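You operate a simulated robot arm through the tools that you are given. There is no shell and no other tool.

Carry out the task below with a simulated two-armed robot. There is one attempt and no reset: what you move stays moved.

JOB
Seal the loaded blister with the star knob card.
Fine: slide the tray back out.
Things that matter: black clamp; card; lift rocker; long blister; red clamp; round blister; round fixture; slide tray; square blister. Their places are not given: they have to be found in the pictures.

The check looks at the end state, three seconds after you hand in, the way a careful person would. Anything else that was tipped, shoved, dropped, spilled or broken makes it a failure. Lids that push on must go on centred and level and be pressed home; caps that screw on are set level and turned clockwise until they are tight.

ROBOT AND FRAMES
Two 7-joint arms with fingered hands on one trunk that stands fixed in place. Base frame: the origin is at the foot of the trunk, x ahead of it, y to its left, z up; the work surface is at about z = 0.741. Lengths are in m, angles in rad, forces in N, time in s.
The left shoulder is at [0.05, 0.214, 0.869], the right one opposite. With the tool pointing down near the work surface each hand reaches from about 0.42 to 0.9 m from the base axis, measured 20 degrees to its own side. Payload 3 kg a hand.
Tool frame (each hand has its own): the origin (TCP) lies between the finger pads and is the grasp point; the fingertips stand 0.026 m ahead of it; z points along the fingers, y is the line along which they close. The gripper opens to 0.132 m; its body begins 0.073 m behind the TCP. The gripper is a hand of 3 fingers: y runs from the thumb to the fingers, the wrist lies at [0, 0, -0.229] in the tool frame, and closing takes about 1.5 s.
Orientation is that of the tool frame in the base frame, as a unit quaternion [x, y, z, w]. With the fingers straight down and closing along the base's y, the tool's x points along the base's -x, its y along +y and its z along -z.

CONTROLS
- The arms move only by the tool step_arm. It takes "left_increments", "right_increments" or both (then of equal length, played together; a hand with none holds still); each is a list of rows, each an object (a shift or turn left out is 0, a gripper value left out holds the last) with "delta_pos": the shift along the tool's x, y, z in m, a list of three; "rot": the turn, a rotation vector about the tool's x, y, z in rad, a list of three. In form: [{"delta_pos": [dx, dy, dz], "rot": [wx, wy, wz]}, ...]. A call has 1 to 20 rows; each row is the pose to reach, as a shift and turn from the pose commanded when the call began, along the tool's axes at that moment. "left_hand" and "right_hand" are, for a hand that has rows, the finger opening in m, from 0 to 0.132, set as the call begins (left out, the last holds). Each row takes 0.2 s and may step no farther than 0.05 m and 0.15 rad from the row before; otherwise, or with a gripper value out of range, the whole call is refused. A pose out of reach is approached as far as the arm can. The call stops where the force on the tool passes 40 N (or 10 N more than at its start, if that is more) or the arm is blocked; 0.2 s more then pass. The fingers move at their own pace (about 0.072 m/s each) and stop on an object; they squeeze with about 33 N. The grip force told is the motor's: it shows also when the fingers shut on nothing. Time passes only in rows, and 0.2 s behind the last, so rows that repeat a pose let the fingers close. The reply holds the time, the measured pose of the TCP, the force on the tool along the base axes, the opening and the grip force, in the units named above and with some noise, with the torque about the TCP (base axes, N m) and any sound that the robot's microphone picked up.
- Cameras (640 x 400 px; columns grow to the right, rows downward): "scene" is now at [0.0353, -0.009, 1.5105]; the picture's right is [-0.08, -1.00, 0.00], its down [-0.64, 0.05, -0.76] and it looks along [0.76, -0.06, -0.65] (base axes); focal length 292 px, centre (320, 200). "left" rides on the left gripper at [-0.061, 0.003, -0.092] in its tool frame; the picture's right is [-0.05, -1.00, 0.00], its down [0.83, -0.04, -0.56] and it looks along [0.55, -0.03, 0.83] (tool axes); focal length 230 px, centre (320, 200). "right" rides on the right gripper at [0.062, 0.003, -0.092] in its tool frame; the picture's right is [-0.05, 1.00, 0.00], its down [-0.83, -0.04, -0.56] and it looks along [-0.55, -0.03, 0.83] (tool axes); focal length 230 px, centre (320, 200).
- capture(camera): a new picture of that camera. No time passes.
- set_fingers(finger1, finger2, thumb_bend, hand): sets how far each is bent, from 0 (flat) to 1 (curled in); at 0.3 the hand is open as for a grip, at 0.7 the pads meet at the TCP. One left out holds its place. A second passes; each finger stops where it meets its share of the squeeze, and holds until it gets a number again. A gripper value or a shape takes the hand back. It gives what a move gives, with no picture; readings hold the bend of each and the force on the fingers (four entries, about 0 where the hand has none), thumb and palm.
- hand_shape(shape, hand): the hand has 3 fingers and takes this shape, open, in about a second: jaw (thumb against the fingers, like two jaws); tri (thumb and two fingers); tip (a fingertip pinch); poke (one finger out to press); point (the index stretched); flat (the hand flat); cup (the hand cupped); fist (a fist). The gripper value then closes the fingers along that shape, each until it touches; the sizes above hold for jaw. It gives what a move gives, with no picture.
- turn_head(pan, tilt): turns the head with the scene camera to pan (to the left, within 1.501 rad either way) and tilt (down, from -0.506 to 1.204), counted from straight ahead of the robot. It gives what a move gives.
- pixel_to_xyz(camera, pixels): for up to 12 pixels [column, row] of the newest picture of that camera ("zoom" is the newest enlarged one), the place [x, y, z] in the base frame of the surface seen there, good to about 0.002 m, but the place of the scene camera against the robot may be out by one fixed shift of up to 0.012 m in any direction. No time passes.
- zoom(camera, box): a new picture of the part [left, top, right, bottom] of that camera's present view, enlarged. No time passes.
- job_done(): hands the job in; it is judged then, once.

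Leave the grippers open and the arms clear of the work at the hand-in unless told otherwise.

The tools are called after ">>>" by a JSON object that holds its "api" and its "payload". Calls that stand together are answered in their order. step_arm: Moves the arms, as the interface text tells. Its arguments: {"type":"object","properties":{"left_increments":{"type":"array"},"left_hand":{"type":"number"},"right_increments":{"type":"array"},"right_hand":{"type":"number"}},"required":[]} The other tools are called the same way: hand_shape (shape, hand) gives the hand a shape; set_fingers (finger1, finger2, thumb_bend, hand) moves the fingers one by one; turn_head (pan, tilt) turns the head that bears the scene camera; capture (camera) takes a picture; pixel_to_xyz (camera, pixels) gives the place of the surface under pixels of a picture; zoom (camera, box) takes an enlarged picture of a part of a camera's view; job_done () hands the job in.

At the start:

```text
t: 0.0
left_ee_pos: [0.5332, 0.0009, 1.1149]
left_tool_rot: [0.227, 0.974, 0.0, -0.001]
left_ft_force: [-0.9, -0.3, 0.6]
left_ft_torque: [-0.01, 0.03, 0.04]
left_finger_gap: 0.1317
left_grip_force: 0.1
left_shape: jaw
left_bend: [0.3, 0.3, 0.3]
left_finger forces: [0.0, 0.0, 0.1, 0.0, 0.0, 0.0]
right_ee_pos: [0.4681, -0.5332, 1.0732]
right_tool_rot: [0.227, 0.974, 0.0, 0.0]
right_ft_force: [0.5, -0.3, 0.2]
right_ft_torque: [-0.01, -0.01, -0.04]
right_finger_gap: 0.1319
right_grip_force: 0.1
right_shape: jaw
right_bend: [0.3, 0.3, 0.3]
right_finger forces: [0.0, 0.0, 0.1, 0.0, 0.1, 0.0]
head pan, tilt (commanded): [-0.086, 0.703]
```

scene: 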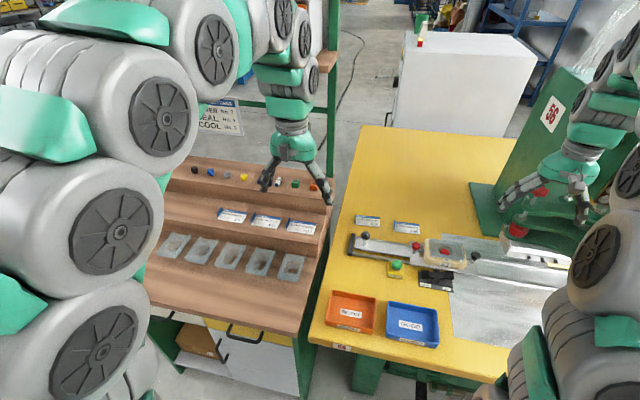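
right: 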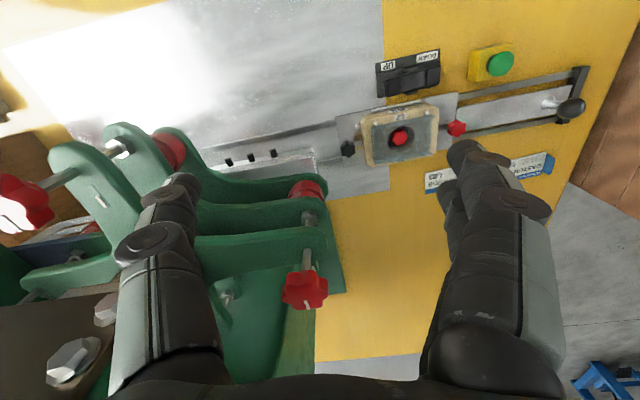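
left: 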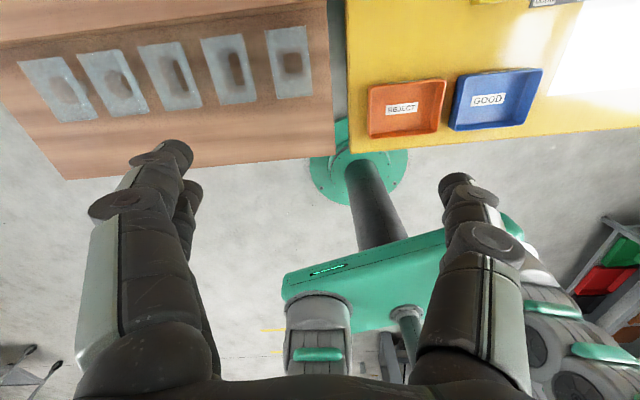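

I see a wooden bench at left with blisters, cards and small parts, and a yellow table with a press, a slide tray, a rocker switch and bins. I'll zoom into the pictures to read the labels and find the parts.

>>> {"api": "zoom", "payload": {"camera": "scene", "box": [150, 90, 350, 215]}}

>>> {"api": "zoom", "payload": {"camera": "scene", "box": [140, 180, 340, 305]}}

>>> {"api": "zoom", "payload": {"camera": "scene", "box": [320, 200, 520, 325]}}

>>> {"api": "zoom", "payload": {"camera": "scene", "box": [440, 150, 640, 275]}}

>>> {"api": "zoom", "payload": {"camera": "right", "box": [320, 30, 600, 205]}}

>>> {"api": "zoom", "payload": {"camera": "right", "box": [0, 80, 360, 305]}}

```text
3.20 times, centred on (250, 152) of scene
```

zoom: 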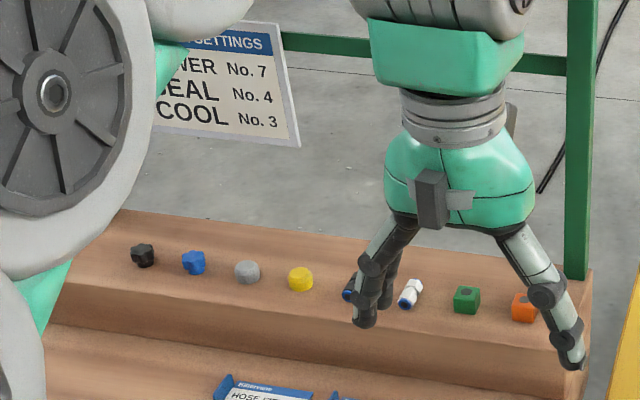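

```text
3.20 times, centred on (240, 242) of scene
```

zoom: 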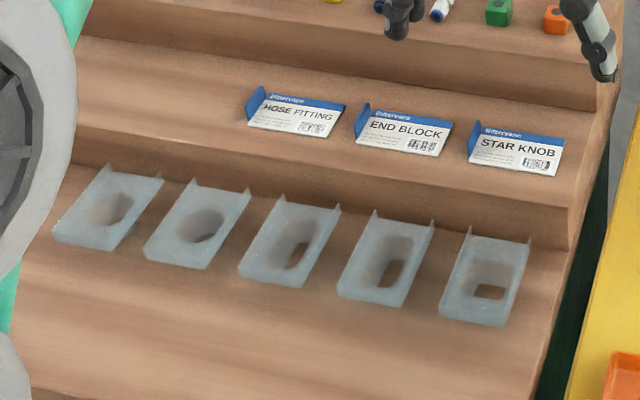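

```text
3.20 times, centred on (420, 262) of scene
```

zoom: 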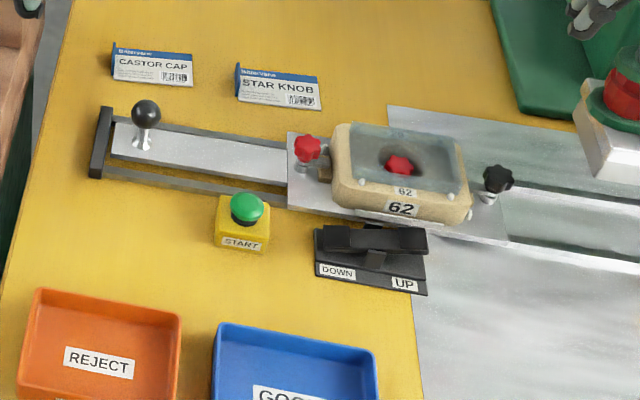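

```text
3.20 times, centred on (540, 212) of scene
```

zoom: 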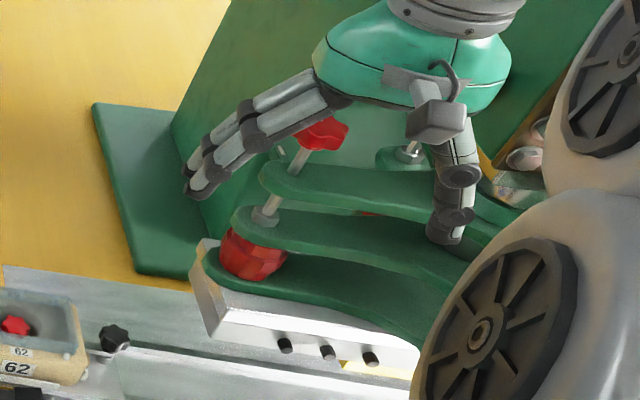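

```text
2.29 times, centred on (460, 118) of right
```

zoom: 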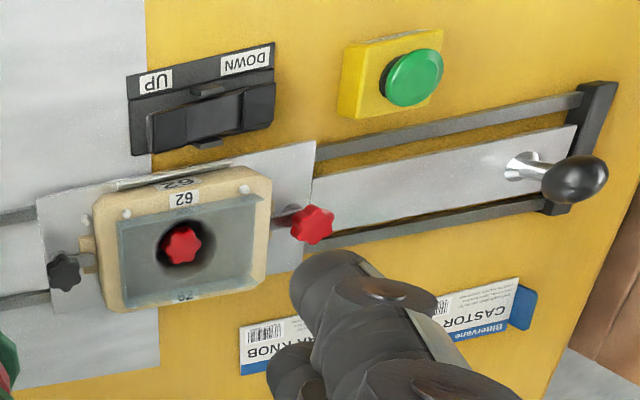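

```text
1.78 times, centred on (180, 192) of right
```

zoom: 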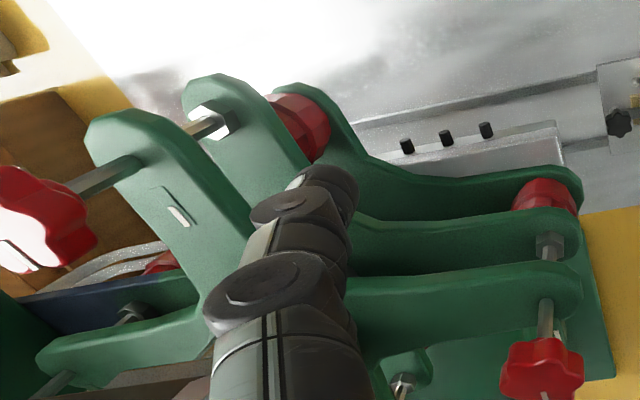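

The loaded fixture "62" holds a blister with a red star knob. A STAR KNOB card and a CASTOR CAP card lie near it, and the rocker (DOWN/UP) and START button are in front. There is a settings sign behind the left arm. I'll turn the head to look at the press and the sign.

>>> {"api": "turn_head", "payload": {"pan": -0.6, "tilt": 0.6}}

>>> {"api": "capture", "payload": {"camera": "scene"}}

>>> {"api": "zoom", "payload": {"camera": "scene", "box": [160, 140, 480, 340]}}

```text
t: 0.9
left_ee_pos: [0.5331, 0.0015, 1.1159]
left_tool_rot: [0.227, 0.974, -0.001, 0.0]
left_ft_force: [-0.9, -0.9, 0.4]
left_ft_torque: [0.0, 0.01, 0.0]
left_finger_gap: 0.1321
left_grip_force: 0.2
left_shape: jaw
left_bend: [0.3, 0.3, 0.3]
left_finger forces: [0.0, 0.0, 0.0, 0.1, 0.1, 0.0]
right_ee_pos: [0.4692, -0.5325, 1.0744]
right_tool_rot: [0.227, 0.974, -0.001, 0.001]
right_ft_force: [0.6, 0.6, -0.7]
right_ft_torque: [-0.04, -0.01, -0.04]
right_finger_gap: 0.1317
right_grip_force: 0.0
right_shape: jaw
right_bend: [0.3, 0.3, 0.3]
right_finger forces: [0.0, 0.0, 0.0, 0.0, 0.0, 0.0]
head pan, tilt (commanded): [-0.6, 0.6]
```

```text
taken
```

scene: 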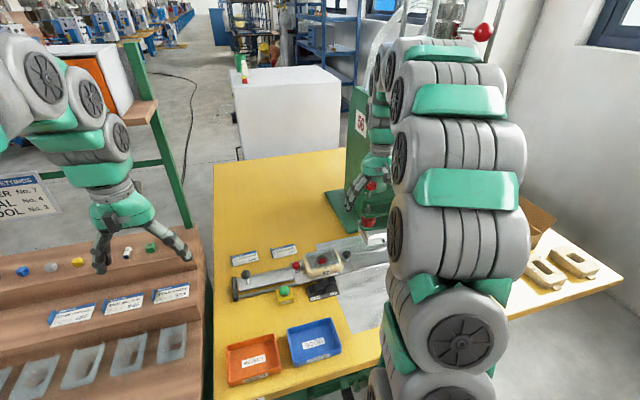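

```text
2.00 times, centred on (320, 240) of scene
```

zoom: 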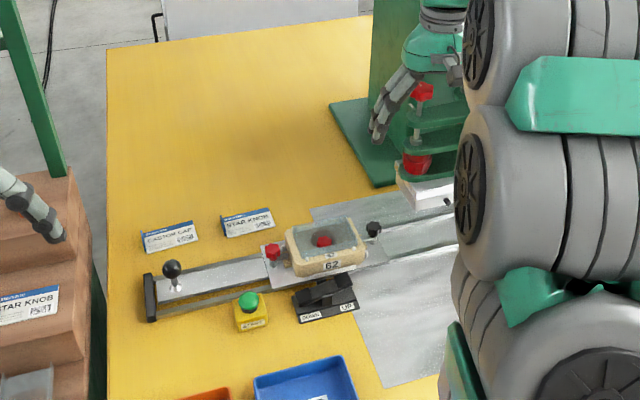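

The right arm hides the press. First I'll look at the sign by turning the head left, then raise the right arm.

>>> {"api": "turn_head", "payload": {"pan": 0.3, "tilt": 0.6}}

>>> {"api": "capture", "payload": {"camera": "scene"}}

```text
t: 2.1
left_ee_pos: [0.5337, 0.0016, 1.1161]
left_tool_rot: [0.226, 0.974, 0.0, 0.001]
left_ft_force: [-1.2, -0.6, 0.3]
left_ft_torque: [-0.03, 0.02, 0.01]
left_finger_gap: 0.1319
left_grip_force: 0.1
left_shape: jaw
left_bend: [0.3, 0.3, 0.3]
left_finger forces: [0.0, 0.1, 0.0, 0.1, 0.1, 0.0]
right_ee_pos: [0.4689, -0.5335, 1.0747]
right_tool_rot: [0.226, 0.974, 0.0, 0.0]
right_ft_force: [0.2, 0.1, -0.6]
right_ft_torque: [0.02, -0.01, 0.0]
right_finger_gap: 0.1318
right_grip_force: 0.0
right_shape: jaw
right_bend: [0.3, 0.3, 0.3]
right_finger forces: [0.0, 0.0, 0.0, 0.1, 0.0, 0.1]
head pan, tilt (commanded): [0.3, 0.6]
```

```text
taken
```

scene: 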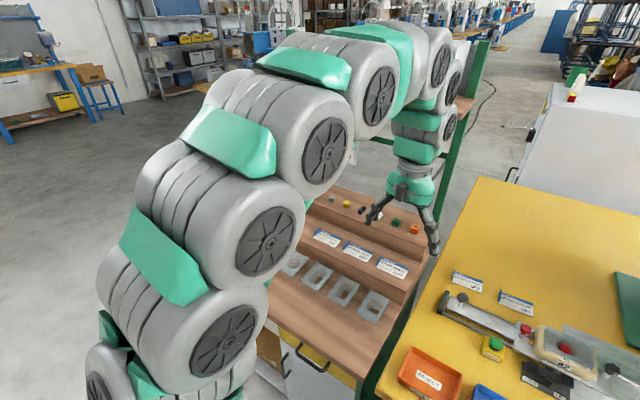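

The left arm hides the sign. I already read POWER No.7, SEAL No.4, COOL No.3. Now I'll raise the right hand straight up 0.15 m and away to see the press, and raise the left hand a little too.

>>> {"api": "step_arm", "payload": {"right_increments": [{"delta_pos": [0, 0, -0.04]}, {"delta_pos": [0, 0, -0.08]}, {"delta_pos": [0, 0, -0.12]}, {"delta_pos": [0, 0, -0.15]}, {"delta_pos": [0.03, -0.03, -0.15]}, {"delta_pos": [0.06, -0.06, -0.15]}, {"delta_pos": [0.07, -0.09, -0.15]}, {"delta_pos": [0.07, -0.09, -0.15]}]}}

>>> {"api": "turn_head", "payload": {"pan": -0.45, "tilt": 0.6}}

>>> {"api": "capture", "payload": {"camera": "scene"}}

>>> {"api": "capture", "payload": {"camera": "right"}}

```text
t: 3.9
left_ee_pos: [0.5343, 0.0006, 1.1172]
left_tool_rot: [0.228, 0.974, 0.0, 0.001]
left_ft_force: [-0.4, 0.0, -0.9]
left_ft_torque: [-0.03, 0.02, -0.01]
left_finger_gap: 0.132
left_grip_force: 0.1
left_shape: jaw
left_bend: [0.3, 0.3, 0.3]
left_finger forces: [0.0, 0.0, 0.1, 0.1, 0.0, 0.0]
right_ee_pos: [0.3659, -0.5817, 1.2224]
right_tool_rot: [0.227, 0.974, 0.0, 0.0]
right_ft_force: [0.3, 0.9, 0.6]
right_ft_torque: [0.01, 0.05, 0.01]
right_finger_gap: 0.132
right_grip_force: 0.1
right_shape: jaw
right_bend: [0.3, 0.3, 0.3]
right_finger forces: [0.1, 0.0, 0.0, 0.0, 0.1, 0.0]
head pan, tilt (commanded): [0.3, 0.6]
```

```text
t: 5.0
left_ee_pos: [0.533, 0.0011, 1.116]
left_tool_rot: [0.226, 0.974, 0.0, -0.001]
left_ft_force: [0.6, -0.4, 0.4]
left_ft_torque: [0.01, 0.0, 0.01]
left_finger_gap: 0.1318
left_grip_force: 0.2
left_shape: jaw
left_bend: [0.3, 0.3, 0.3]
left_finger forces: [0.0, 0.0, 0.0, 0.1, 0.0, 0.0]
right_ee_pos: [0.3671, -0.5823, 1.223]
right_tool_rot: [0.227, 0.974, 0.0, 0.0]
right_ft_force: [0.9, 0.6, 0.0]
right_ft_torque: [-0.01, 0.02, -0.01]
right_finger_gap: 0.1317
right_grip_force: 0.0
right_shape: jaw
right_bend: [0.3, 0.3, 0.3]
right_finger forces: [0.2, 0.1, 0.0, 0.0, 0.0, 0.0]
head pan, tilt (commanded): [-0.45, 0.6]
```

```text
taken
```

scene: 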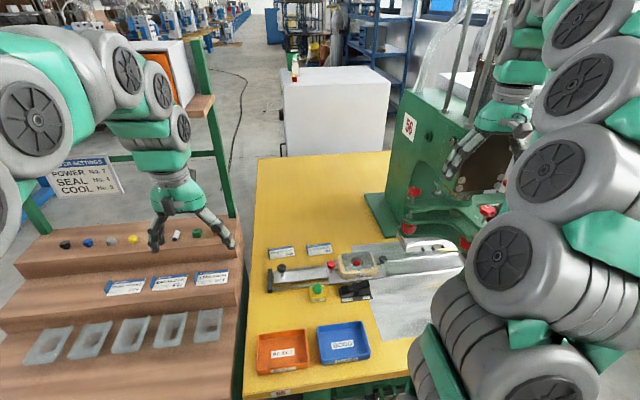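

```text
taken
```

right: 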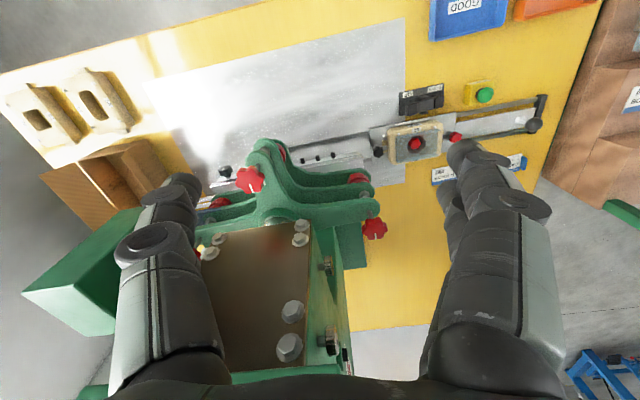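

>>> {"api": "zoom", "payload": {"camera": "scene", "box": [370, 130, 530, 260]}}

>>> {"api": "zoom", "payload": {"camera": "scene", "box": [250, 225, 410, 325]}}

>>> {"api": "zoom", "payload": {"camera": "right", "box": [180, 120, 420, 270]}}

>>> {"api": "zoom", "payload": {"camera": "right", "box": [0, 40, 200, 165]}}

```text
3.08 times, centred on (450, 195) of scene
```

zoom: 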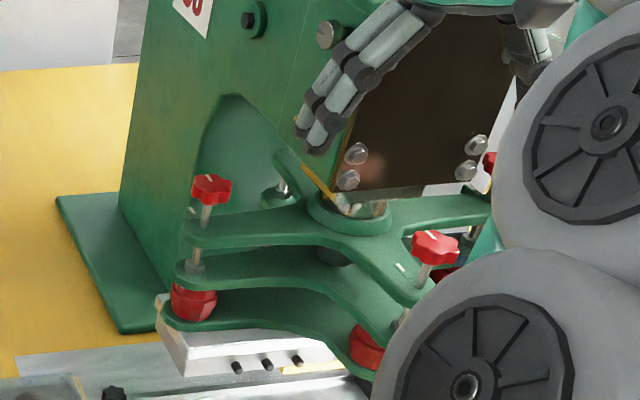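

```text
4.00 times, centred on (330, 275) of scene
```

zoom: 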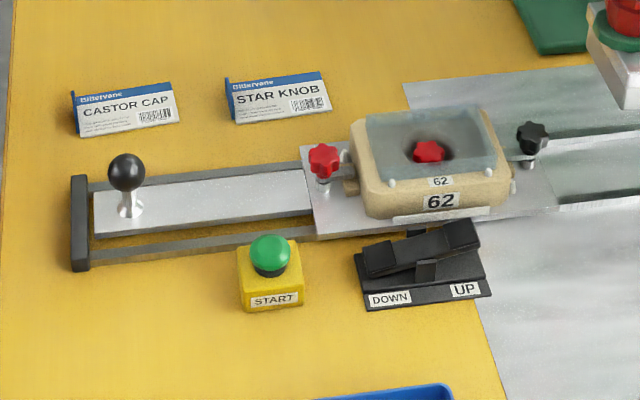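

```text
2.67 times, centred on (300, 195) of right
```

zoom: 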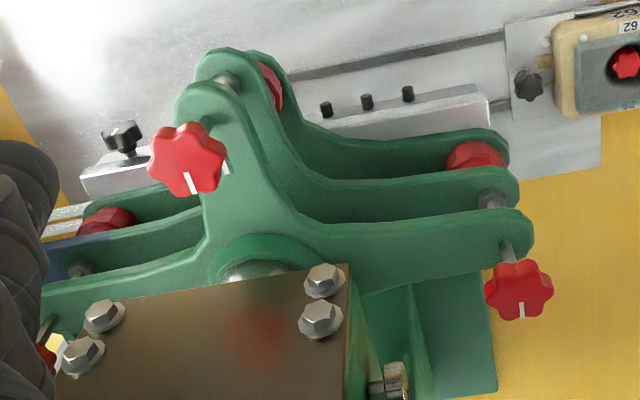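

```text
3.20 times, centred on (100, 102) of right
```

zoom: 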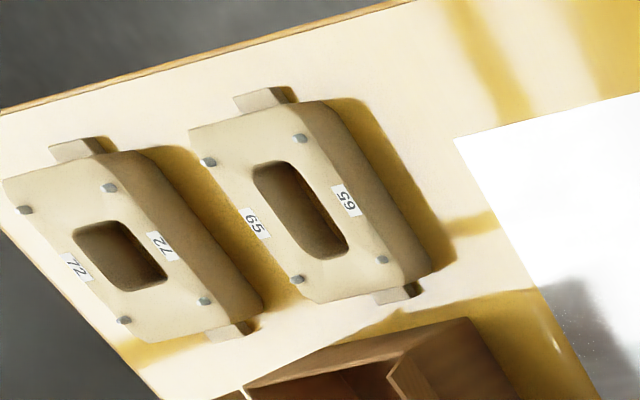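

The press has a three-armed spider above a white plate. Spare fixtures (65, 72) stand at right. I'll measure positions of the tray, fixture, cards, rocker, button and press plate in the present scene picture.

>>> {"api": "capture", "payload": {"camera": "scene"}}

>>> {"api": "pixel_to_xyz", "payload": {"camera": "scene", "pixels": [[282, 268], [332, 265], [357, 263], [340, 275], [372, 270], [383, 259], [281, 253], [319, 250], [318, 288], [355, 295], [270, 280], [405, 243]]}}

>>> {"api": "pixel_to_xyz", "payload": {"camera": "scene", "pixels": [[342, 255], [370, 252], [344, 269], [374, 265], [410, 249], [430, 251], [345, 290], [364, 284], [416, 192], [475, 212], [213, 278], [208, 320]]}}

```text
taken
```

scene: 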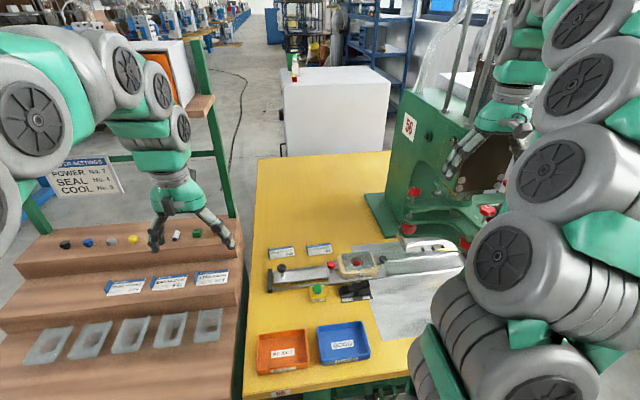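

```text
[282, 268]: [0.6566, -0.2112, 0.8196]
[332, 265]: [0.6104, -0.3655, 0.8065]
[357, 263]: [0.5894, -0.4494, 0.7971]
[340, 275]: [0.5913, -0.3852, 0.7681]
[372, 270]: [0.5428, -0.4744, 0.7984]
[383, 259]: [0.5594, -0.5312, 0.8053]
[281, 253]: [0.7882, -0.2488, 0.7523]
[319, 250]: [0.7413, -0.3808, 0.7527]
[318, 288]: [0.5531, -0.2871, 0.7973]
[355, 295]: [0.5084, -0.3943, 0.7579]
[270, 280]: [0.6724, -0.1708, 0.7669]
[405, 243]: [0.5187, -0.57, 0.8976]
```

```text
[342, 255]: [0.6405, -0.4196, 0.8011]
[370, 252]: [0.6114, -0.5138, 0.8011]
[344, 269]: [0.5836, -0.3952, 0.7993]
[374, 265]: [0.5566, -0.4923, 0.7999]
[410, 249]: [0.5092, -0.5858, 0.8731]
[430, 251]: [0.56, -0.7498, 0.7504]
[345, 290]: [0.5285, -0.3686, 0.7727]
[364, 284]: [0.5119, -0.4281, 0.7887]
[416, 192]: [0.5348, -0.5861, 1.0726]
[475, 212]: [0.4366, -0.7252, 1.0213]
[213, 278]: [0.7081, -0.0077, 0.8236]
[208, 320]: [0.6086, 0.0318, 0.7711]
```

I'll zoom in on both STAR KNOB cards, the fixture, and the rocker to compare details.

>>> {"api": "zoom", "payload": {"camera": "scene", "box": [260, 235, 340, 285]}}

>>> {"api": "zoom", "payload": {"camera": "scene", "box": [95, 255, 235, 345]}}

>>> {"api": "zoom", "payload": {"camera": "scene", "box": [320, 240, 400, 310]}}

>>> {"api": "zoom", "payload": {"camera": "scene", "box": [40, 145, 130, 205]}}

>>> {"api": "zoom", "payload": {"camera": "right", "box": [360, 70, 550, 190]}}

```text
8.00 times, centred on (300, 260) of scene
```

zoom: 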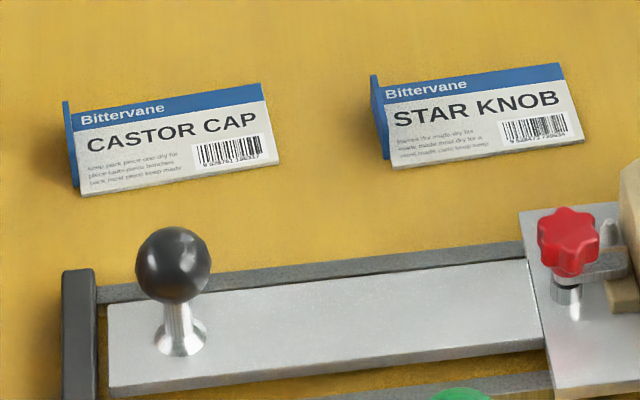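

```text
4.44 times, centred on (165, 300) of scene
```

zoom: 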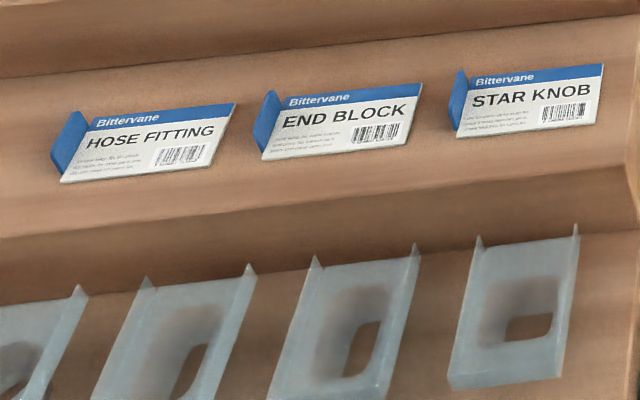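

```text
5.71 times, centred on (360, 275) of scene
```

zoom: 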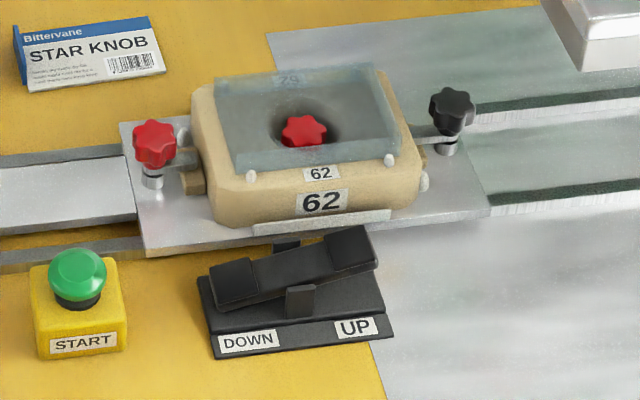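

```text
6.67 times, centred on (85, 175) of scene
```

zoom: 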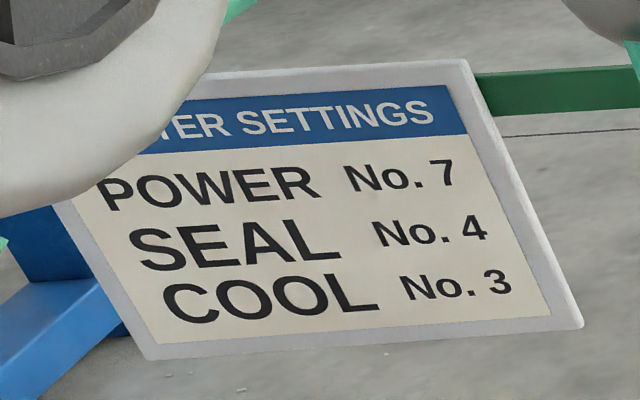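

```text
3.33 times, centred on (455, 130) of right
```

zoom: 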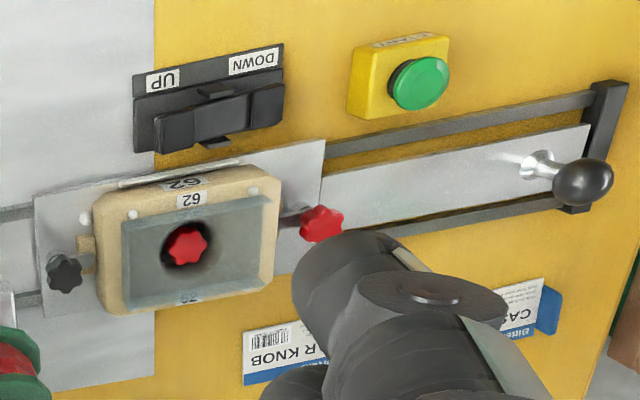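

The UP end of the rocker stands high and the DOWN end is pressed in. Both STAR KNOB cards look alike; the near one on the yellow table is at about (0.74, -0.38). I'll move the right hand back to about (0.49, -0.40), above the fixture, for a closer look with its camera.

>>> {"api": "step_arm", "payload": {"right_increments": [{"delta_pos": [-0.006, 0.043, 0]}, {"delta_pos": [-0.013, 0.086, 0]}, {"delta_pos": [-0.02, 0.129, 0]}, {"delta_pos": [-0.027, 0.172, 0]}, {"delta_pos": [-0.034, 0.215, 0]}, {"delta_pos": [-0.034, 0.215, 0.045]}, {"delta_pos": [-0.034, 0.215, 0.09]}, {"delta_pos": [-0.034, 0.215, 0.135]}, {"delta_pos": [-0.034, 0.215, 0.18]}, {"delta_pos": [-0.034, 0.215, 0.22]}, {"delta_pos": [-0.034, 0.215, 0.22]}]}}

>>> {"api": "capture", "payload": {"camera": "right"}}

>>> {"api": "capture", "payload": {"camera": "scene"}}

```text
t: 7.4
left_ee_pos: [0.5334, 0.0018, 1.1162]
left_tool_rot: [0.227, 0.974, 0.001, 0.0]
left_ft_force: [-0.7, -0.6, 0.5]
left_ft_torque: [-0.02, -0.01, 0.01]
left_finger_gap: 0.1321
left_grip_force: 0.0
left_shape: jaw
left_bend: [0.3, 0.3, 0.3]
left_finger forces: [0.0, 0.0, 0.0, 0.1, 0.0, 0.0]
right_ee_pos: [0.4923, -0.405, 1.0034]
right_tool_rot: [0.226, 0.974, 0.0, -0.001]
right_ft_force: [0.0, -0.3, 0.0]
right_ft_torque: [-0.02, -0.02, 0.01]
right_finger_gap: 0.1317
right_grip_force: 0.1
right_shape: jaw
right_bend: [0.3, 0.3, 0.3]
right_finger forces: [0.0, 0.0, 0.1, 0.0, 0.0, 0.0]
head pan, tilt (commanded): [-0.45, 0.6]
```

```text
taken
```

right: 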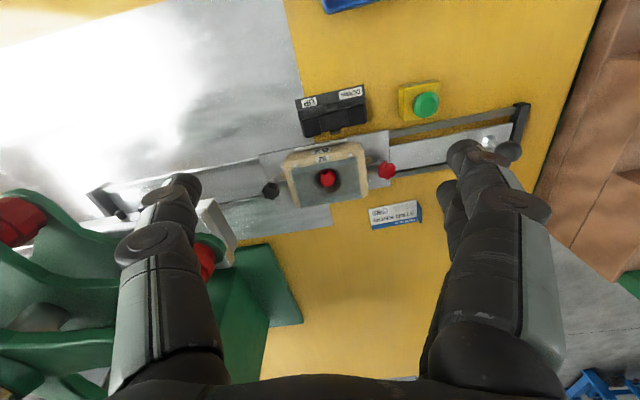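

```text
taken
```

scene: 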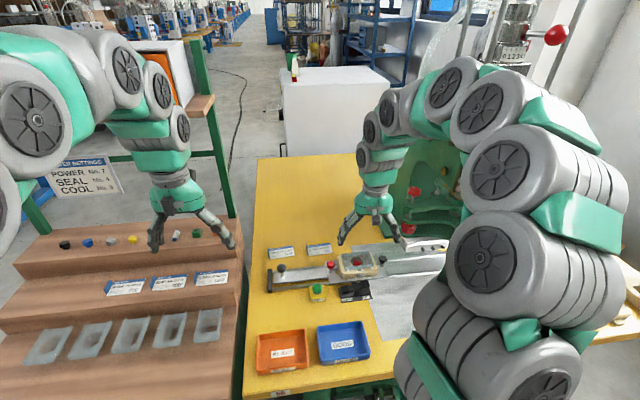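

The upper right now shows something like dials ("0123") at (512,52). I'll zoom in on that and on the fixture from the right camera.

>>> {"api": "zoom", "payload": {"camera": "scene", "box": [440, 0, 600, 100]}}

>>> {"api": "zoom", "payload": {"camera": "right", "box": [250, 120, 410, 220]}}

>>> {"api": "zoom", "payload": {"camera": "right", "box": [280, 70, 460, 180]}}

>>> {"api": "zoom", "payload": {"camera": "right", "box": [350, 180, 440, 240]}}

>>> {"api": "zoom", "payload": {"camera": "right", "box": [0, 140, 320, 340]}}

```text
4.00 times, centred on (520, 50) of scene
```

zoom: 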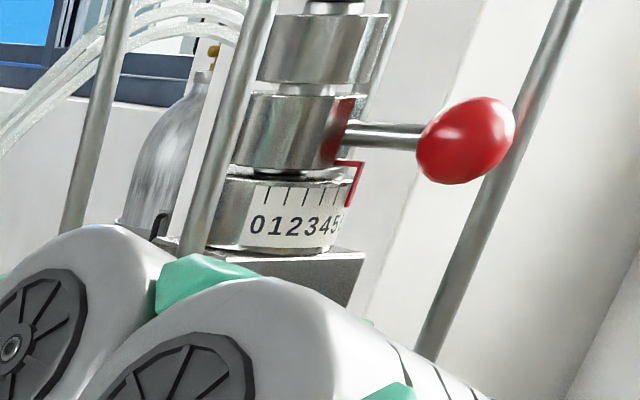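

```text
4.00 times, centred on (330, 170) of right
```

zoom: 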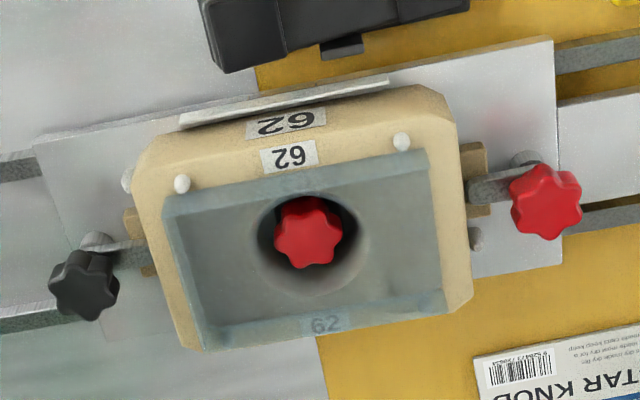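

```text
3.56 times, centred on (370, 125) of right
```

zoom: 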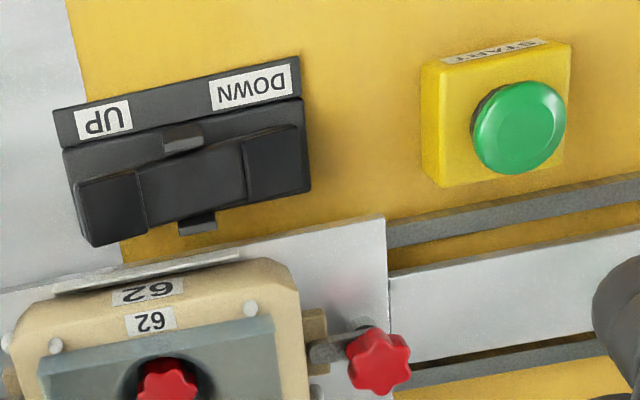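

```text
6.67 times, centred on (395, 210) of right
```

zoom: 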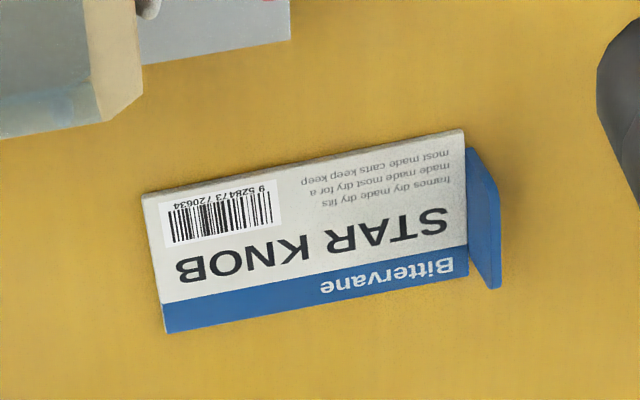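

```text
2.00 times, centred on (160, 240) of right
```

zoom: 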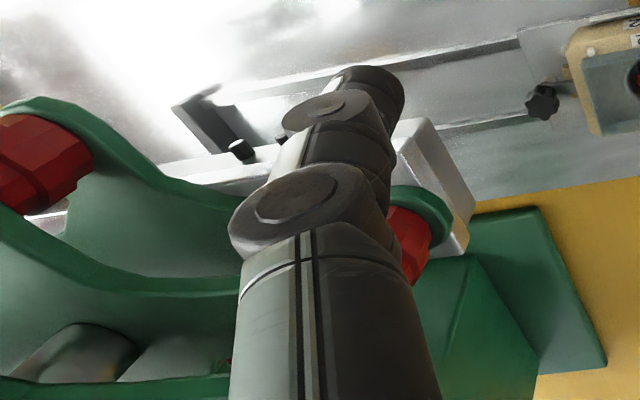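

The blister seems to have raised rails along its long sides, and the card has an upright blue tab that can be gripped. I'll measure fixture, blister, card, clamps, rocker and button points in the right camera's picture.

>>> {"api": "zoom", "payload": {"camera": "right", "box": [250, 120, 410, 220]}}

>>> {"api": "pixel_to_xyz", "payload": {"camera": "zoom", "pixels": [[182, 183], [402, 141], [165, 205], [425, 155], [205, 345], [443, 312], [308, 230], [200, 270], [400, 220], [470, 240], [85, 290], [545, 200]]}}

>>> {"api": "pixel_to_xyz", "payload": {"camera": "zoom", "pixels": [[168, 215], [175, 240], [190, 300], [300, 182], [300, 195], [325, 325], [325, 312], [290, 152], [550, 42], [40, 140], [140, 255], [480, 160]]}}

```text
4.00 times, centred on (330, 170) of right
```

zoom: 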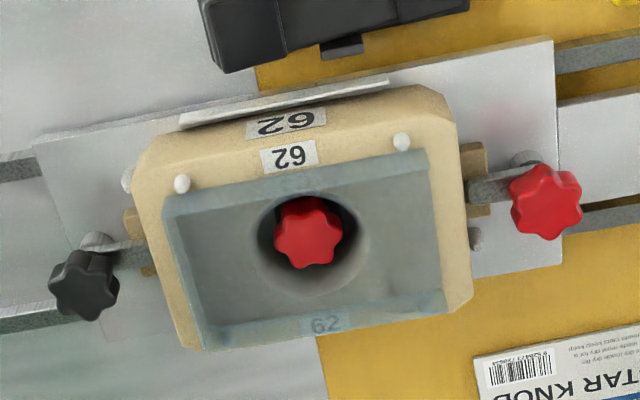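

```text
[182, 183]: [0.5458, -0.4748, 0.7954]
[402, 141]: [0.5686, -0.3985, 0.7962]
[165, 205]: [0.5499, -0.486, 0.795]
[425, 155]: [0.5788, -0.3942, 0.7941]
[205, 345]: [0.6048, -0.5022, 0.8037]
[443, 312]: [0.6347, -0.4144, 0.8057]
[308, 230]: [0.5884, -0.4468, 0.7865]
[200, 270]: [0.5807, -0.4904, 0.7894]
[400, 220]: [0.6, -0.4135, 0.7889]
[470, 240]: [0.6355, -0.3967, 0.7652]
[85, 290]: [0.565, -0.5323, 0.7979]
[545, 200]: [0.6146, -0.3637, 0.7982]
```

```text
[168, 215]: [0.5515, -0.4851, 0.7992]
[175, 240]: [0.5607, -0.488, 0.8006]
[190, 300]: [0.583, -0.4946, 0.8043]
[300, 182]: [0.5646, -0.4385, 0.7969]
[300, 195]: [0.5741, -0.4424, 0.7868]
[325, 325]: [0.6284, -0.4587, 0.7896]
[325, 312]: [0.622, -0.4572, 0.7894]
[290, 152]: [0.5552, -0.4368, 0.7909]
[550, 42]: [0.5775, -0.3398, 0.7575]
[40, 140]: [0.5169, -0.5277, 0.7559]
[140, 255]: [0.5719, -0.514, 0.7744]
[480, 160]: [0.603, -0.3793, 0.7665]
```

The blister flange sits near z = 0.789, with walls rising to about 0.80. The tray axis runs about 16.5° off the y axis. I'll turn the right hand about 9.7° to line up with the tray, lower it to z ≈ 0.935, and look closer.

>>> {"api": "step_arm", "payload": {"right_increments": [{"delta_pos": [-0.01, 0.0, 0.025], "rot": [0, 0, -0.085]}, {"delta_pos": [-0.02, 0.0, 0.05], "rot": [0, 0, -0.169]}, {"delta_pos": [-0.02, 0.0, 0.07], "rot": [0, 0, -0.169]}, {"delta_pos": [-0.02, 0.0, 0.07], "rot": [0, 0, -0.169]}]}}

>>> {"api": "capture", "payload": {"camera": "right"}}

>>> {"api": "zoom", "payload": {"camera": "right", "box": [220, 120, 440, 260]}}

```text
t: 8.4
left_ee_pos: [0.5327, 0.0022, 1.116]
left_tool_rot: [0.227, 0.974, -0.001, 0.001]
left_ft_force: [0.0, 0.4, 0.1]
left_ft_torque: [0.01, 0.02, -0.01]
left_finger_gap: 0.1319
left_grip_force: 0.0
left_shape: jaw
left_bend: [0.3, 0.3, 0.3]
left_finger forces: [0.0, 0.0, 0.0, 0.1, 0.0, 0.0]
right_ee_pos: [0.5104, -0.4149, 0.9334]
right_tool_rot: [0.143, 0.99, 0.0, 0.0]
right_ft_force: [-0.2, 0.6, 0.3]
right_ft_torque: [-0.03, -0.01, 0.0]
right_finger_gap: 0.1318
right_grip_force: 0.0
right_shape: jaw
right_bend: [0.3, 0.3, 0.3]
right_finger forces: [0.0, 0.0, 0.0, 0.1, 0.1, 0.1]
head pan, tilt (commanded): [-0.45, 0.6]
```

```text
taken
```

right: 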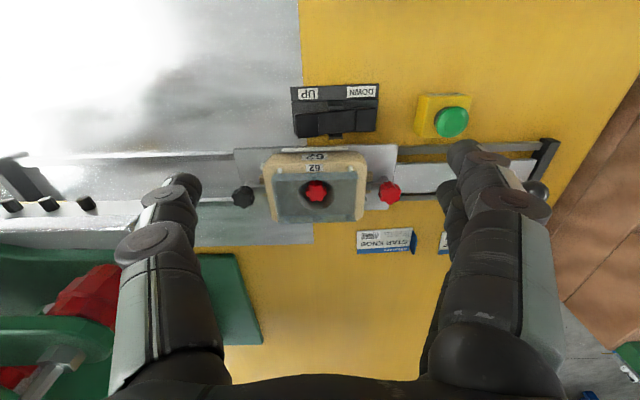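

```text
2.86 times, centred on (330, 190) of right
```

zoom: 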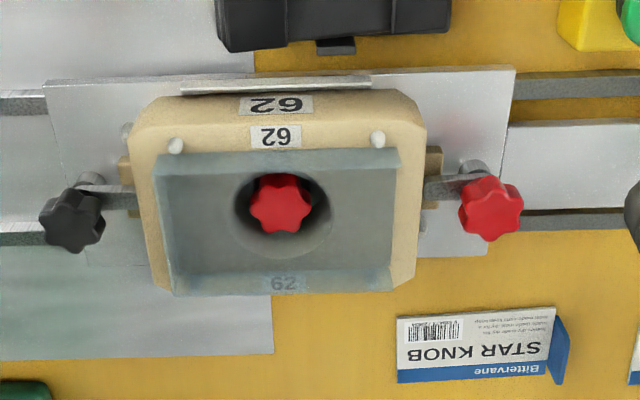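

I'll zoom more closely on the blister.

>>> {"api": "zoom", "payload": {"camera": "right", "box": [260, 150, 372, 230]}}

>>> {"api": "zoom", "payload": {"camera": "scene", "box": [328, 240, 392, 280]}}

>>> {"api": "zoom", "payload": {"camera": "right", "box": [345, 215, 425, 265]}}

```text
5.00 times, centred on (316, 190) of right
```

zoom: 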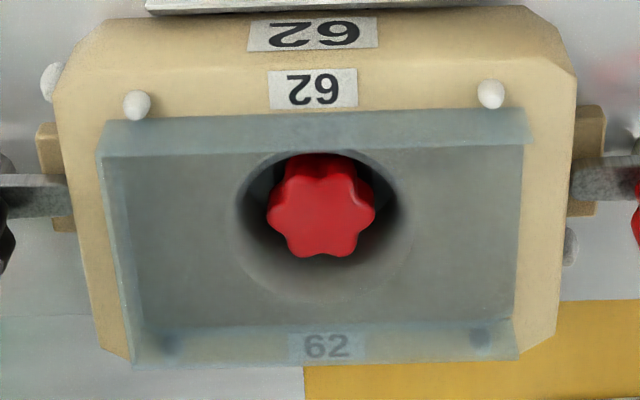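

```text
10.00 times, centred on (360, 260) of scene
```

zoom: 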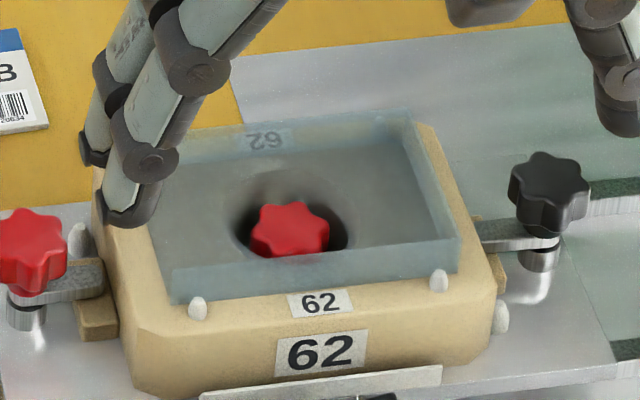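

```text
8.00 times, centred on (385, 240) of right
```

zoom: 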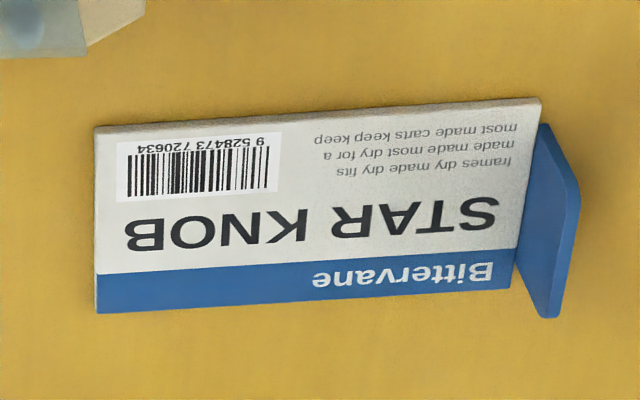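

The blister has walls on three sides (front, rear, press end) and is open at the left end, matching the card's upright tab at its left end. So the card drops in just as it lies. I'll measure the card's corners and tab, and the inside of the blister.

>>> {"api": "pixel_to_xyz", "payload": {"camera": "zoom", "pixels": [[100, 130], [537, 102], [98, 308], [515, 288], [320, 200], [548, 130], [575, 190], [550, 312], [530, 250], [540, 120], [555, 170], [535, 200]]}}

>>> {"api": "zoom", "payload": {"camera": "right", "box": [260, 150, 372, 230]}}

>>> {"api": "pixel_to_xyz", "payload": {"camera": "zoom", "pixels": [[108, 122], [104, 158], [130, 330], [150, 362], [523, 112], [522, 150], [512, 320], [518, 350], [125, 250], [118, 250], [137, 104], [490, 94]]}}

>>> {"api": "pixel_to_xyz", "payload": {"camera": "zoom", "pixels": [[180, 145], [180, 165], [450, 140], [450, 165], [180, 325], [180, 345], [450, 320], [450, 335], [150, 250], [505, 250], [530, 250], [540, 250]]}}

```text
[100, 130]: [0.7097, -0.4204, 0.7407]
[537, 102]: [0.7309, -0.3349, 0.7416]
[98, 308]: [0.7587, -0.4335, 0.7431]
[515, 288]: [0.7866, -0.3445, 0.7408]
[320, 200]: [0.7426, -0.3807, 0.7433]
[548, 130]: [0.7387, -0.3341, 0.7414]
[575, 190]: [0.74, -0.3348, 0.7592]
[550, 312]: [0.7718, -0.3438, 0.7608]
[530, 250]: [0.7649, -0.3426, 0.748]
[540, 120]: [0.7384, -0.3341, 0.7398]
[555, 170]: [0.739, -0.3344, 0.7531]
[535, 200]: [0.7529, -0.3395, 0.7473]
```

```text
5.00 times, centred on (316, 190) of right
```

zoom: 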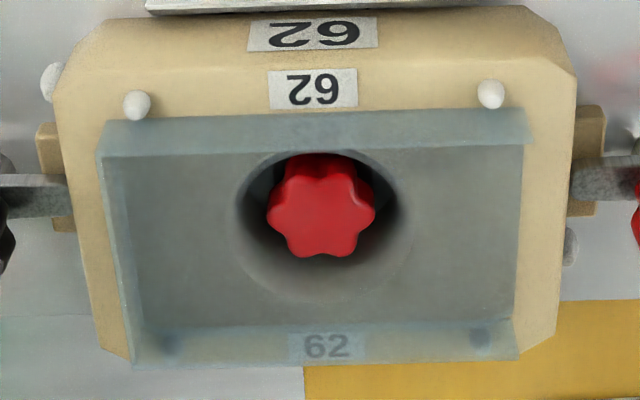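

```text
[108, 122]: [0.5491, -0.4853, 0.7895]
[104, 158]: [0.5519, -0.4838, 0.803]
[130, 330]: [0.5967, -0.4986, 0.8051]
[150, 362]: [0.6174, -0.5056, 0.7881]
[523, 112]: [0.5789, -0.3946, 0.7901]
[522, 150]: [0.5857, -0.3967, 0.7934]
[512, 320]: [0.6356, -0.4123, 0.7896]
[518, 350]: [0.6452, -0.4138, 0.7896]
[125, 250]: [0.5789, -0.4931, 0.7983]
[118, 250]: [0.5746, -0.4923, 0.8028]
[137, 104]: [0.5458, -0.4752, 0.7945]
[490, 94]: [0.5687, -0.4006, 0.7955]
```

```text
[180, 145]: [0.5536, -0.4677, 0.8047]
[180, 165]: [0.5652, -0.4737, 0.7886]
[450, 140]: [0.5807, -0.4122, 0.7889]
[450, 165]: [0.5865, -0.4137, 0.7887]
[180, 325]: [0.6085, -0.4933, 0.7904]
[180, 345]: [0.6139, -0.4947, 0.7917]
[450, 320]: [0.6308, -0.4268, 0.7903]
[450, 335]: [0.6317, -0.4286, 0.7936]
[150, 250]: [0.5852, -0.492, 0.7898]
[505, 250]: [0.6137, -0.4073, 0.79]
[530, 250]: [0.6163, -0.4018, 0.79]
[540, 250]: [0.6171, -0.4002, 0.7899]
```

The card is about 0.088 × 0.051 m with a 19 mm tall tab at its left end. It fits the blister's inside (about 0.094 × 0.059 m). I'll try the "tip" pinch shape in the air with the right hand (fingertips at z≈0.907, clear of everything) and close it to see how the fingertips meet.

>>> {"api": "hand_shape", "payload": {"shape": "tip", "hand": "right"}}

>>> {"api": "capture", "payload": {"camera": "right"}}

>>> {"api": "capture", "payload": {"camera": "scene"}}

>>> {"api": "zoom", "payload": {"camera": "scene", "box": [320, 160, 440, 260]}}

```text
t: 9.3
left_ee_pos: [0.534, 0.0009, 1.1172]
left_tool_rot: [0.226, 0.974, -0.001, 0.0]
left_ft_force: [0.1, 0.2, -0.8]
left_ft_torque: [-0.03, 0.0, 0.04]
left_finger_gap: 0.132
left_grip_force: 0.1
left_shape: jaw
left_bend: [0.3, 0.3, 0.3]
left_finger forces: [0.0, 0.0, 0.1, 0.0, 0.0, 0.1]
right_ee_pos: [0.5097, -0.4136, 0.9338]
right_tool_rot: [0.143, 0.99, 0.0, 0.0]
right_ft_force: [0.2, -0.9, -0.3]
right_ft_torque: [0.0, -0.03, -0.02]
right_finger_gap: 0.1319
right_grip_force: 0.0
right_shape: tip
right_bend: [0.3, 0.3, 0.3]
right_finger forces: [0.1, 0.0, 0.0, 0.0, 0.0, 0.0]
head pan, tilt (commanded): [-0.45, 0.6]
```

```text
taken
```

right: 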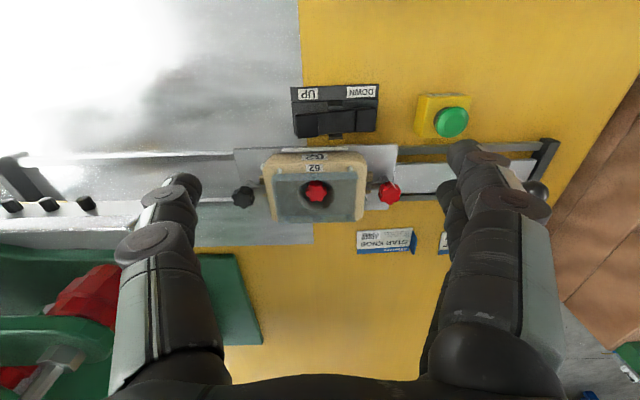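

```text
taken
```

scene: 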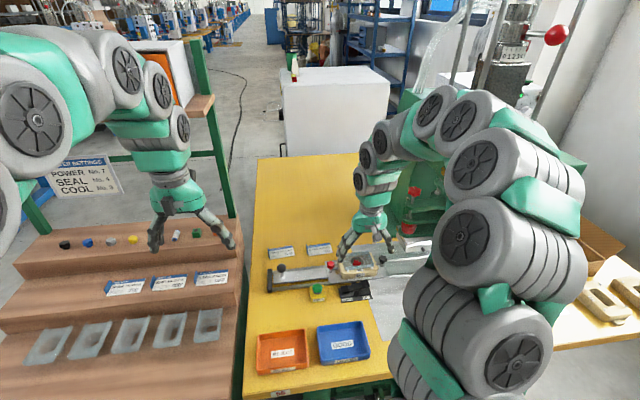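

```text
4.00 times, centred on (380, 210) of scene
```

zoom: 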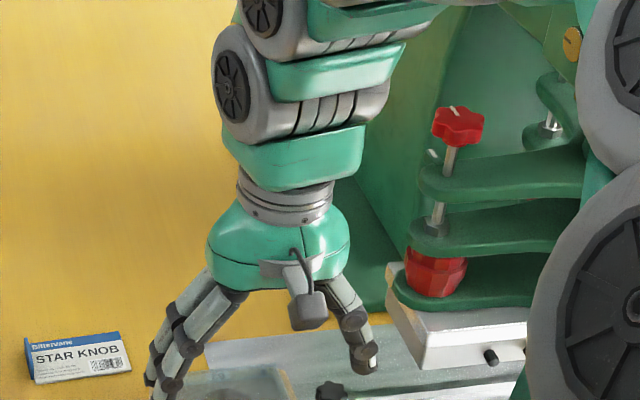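

The open look has hardly changed. Now I'll close the right hand fully in the "tip" shape in the air (holding pose for 1.6 s) to see where the tips meet.

>>> {"api": "step_arm", "payload": {"right_increments": [{"delta_pos": [0, 0, 0]}, {"delta_pos": [0, 0, 0]}, {"delta_pos": [0, 0, 0]}, {"delta_pos": [0, 0, 0]}, {"delta_pos": [0, 0, 0]}, {"delta_pos": [0, 0, 0]}, {"delta_pos": [0, 0, 0]}, {"delta_pos": [0, 0, 0]}], "right_hand": 0.0}}

>>> {"api": "capture", "payload": {"camera": "right"}}

>>> {"api": "zoom", "payload": {"camera": "scene", "box": [320, 180, 420, 260]}}

```text
t: 11.1
left_ee_pos: [0.5338, 0.0021, 1.1152]
left_tool_rot: [0.227, 0.974, -0.001, 0.0]
left_ft_force: [-0.8, -0.3, 0.2]
left_ft_torque: [0.0, -0.04, 0.0]
left_finger_gap: 0.1319
left_grip_force: 0.0
left_shape: jaw
left_bend: [0.3, 0.3, 0.3]
left_finger forces: [0.1, 0.0, 0.1, 0.1, 0.1, 0.0]
right_ee_pos: [0.51, -0.4131, 0.9344]
right_tool_rot: [0.144, 0.99, 0.0, 0.0]
right_ft_force: [0.4, 0.4, 0.5]
right_ft_torque: [-0.03, 0.0, 0.01]
right_finger_gap: 0.0002
right_grip_force: 32.4
right_shape: tip
right_bend: [0.68, 0.68, 0.74]
right_finger forces: [0.0, 0.0, 0.0, 0.0, 0.0, 0.0]
head pan, tilt (commanded): [-0.45, 0.6]
```

```text
taken
```

right: 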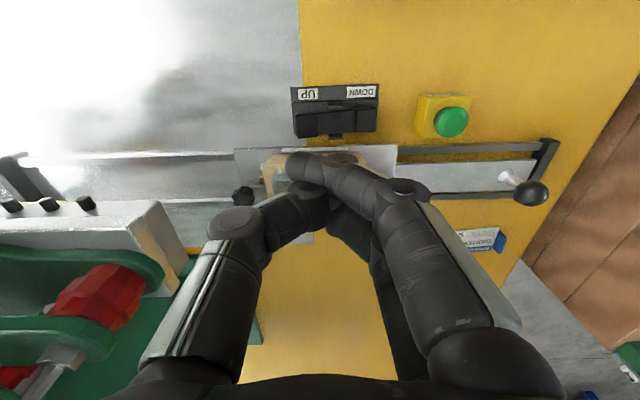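

```text
5.00 times, centred on (370, 220) of scene
```

zoom: 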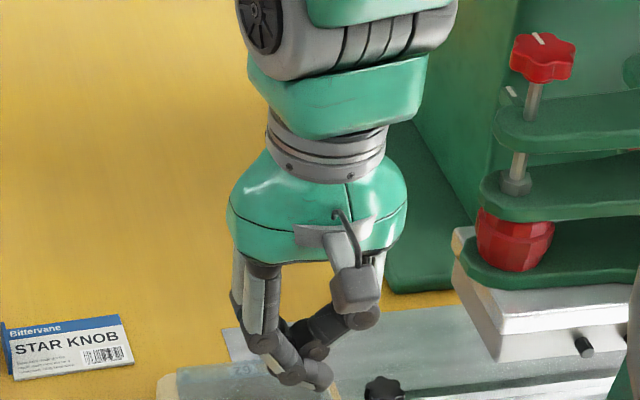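

In the tip shape the fingertips curl and cross near image (310,170). I'll compare with the jaw shape closed in the air.

>>> {"api": "hand_shape", "payload": {"shape": "jaw", "hand": "right"}}

>>> {"api": "step_arm", "payload": {"right_increments": [{"delta_pos": [0, 0, 0]}, {"delta_pos": [0, 0, 0]}, {"delta_pos": [0, 0, 0]}, {"delta_pos": [0, 0, 0]}, {"delta_pos": [0, 0, 0]}, {"delta_pos": [0, 0, 0]}, {"delta_pos": [0, 0, 0]}, {"delta_pos": [0, 0, 0]}], "right_hand": 0.01}}

>>> {"api": "capture", "payload": {"camera": "right"}}

>>> {"api": "zoom", "payload": {"camera": "scene", "box": [320, 180, 420, 260]}}

```text
t: 12.0
left_ee_pos: [0.5333, 0.0014, 1.1157]
left_tool_rot: [0.226, 0.974, 0.0, 0.001]
left_ft_force: [-0.7, -0.1, -0.2]
left_ft_torque: [-0.02, 0.02, 0.02]
left_finger_gap: 0.132
left_grip_force: 0.1
left_shape: jaw
left_bend: [0.3, 0.3, 0.3]
left_finger forces: [0.1, 0.0, 0.0, 0.0, 0.1, 0.0]
right_ee_pos: [0.5114, -0.4144, 0.9339]
right_tool_rot: [0.143, 0.99, 0.0, -0.001]
right_ft_force: [-0.3, -1.1, 0.6]
right_ft_torque: [-0.03, -0.02, 0.0]
right_finger_gap: 0.1318
right_grip_force: 0.1
right_shape: jaw
right_bend: [0.3, 0.3, 0.3]
right_finger forces: [0.0, 0.0, 0.0, 0.0, 0.0, 0.0]
head pan, tilt (commanded): [-0.45, 0.6]
```

```text
t: 13.8
left_ee_pos: [0.5326, 0.0026, 1.116]
left_tool_rot: [0.227, 0.974, -0.001, 0.001]
left_ft_force: [-0.3, 0.2, -0.6]
left_ft_torque: [0.02, -0.03, 0.04]
left_finger_gap: 0.1318
left_grip_force: 0.0
left_shape: jaw
left_bend: [0.3, 0.3, 0.3]
left_finger forces: [0.0, 0.0, 0.1, 0.0, 0.1, 0.0]
right_ee_pos: [0.5112, -0.4139, 0.9348]
right_tool_rot: [0.143, 0.99, 0.0, 0.0]
right_ft_force: [0.0, -0.7, 0.8]
right_ft_torque: [-0.01, -0.01, -0.04]
right_finger_gap: 0.0102
right_grip_force: 0.0
right_shape: jaw
right_bend: [0.71, 0.71, 0.7]
right_finger forces: [0.0, 0.0, 0.0, 0.0, 0.0, 0.1]
head pan, tilt (commanded): [-0.45, 0.6]
```

```text
taken
```

right: 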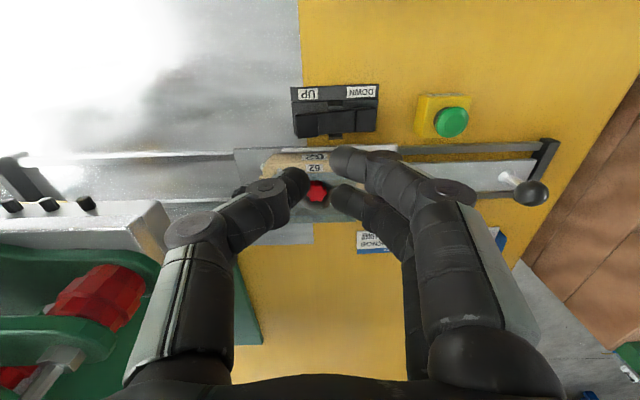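

```text
5.00 times, centred on (370, 220) of scene
```

zoom: 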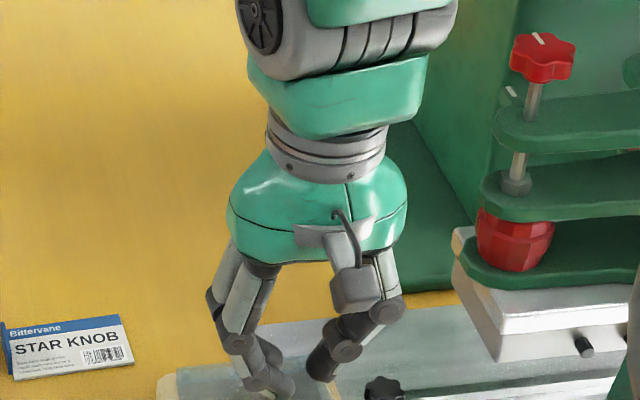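

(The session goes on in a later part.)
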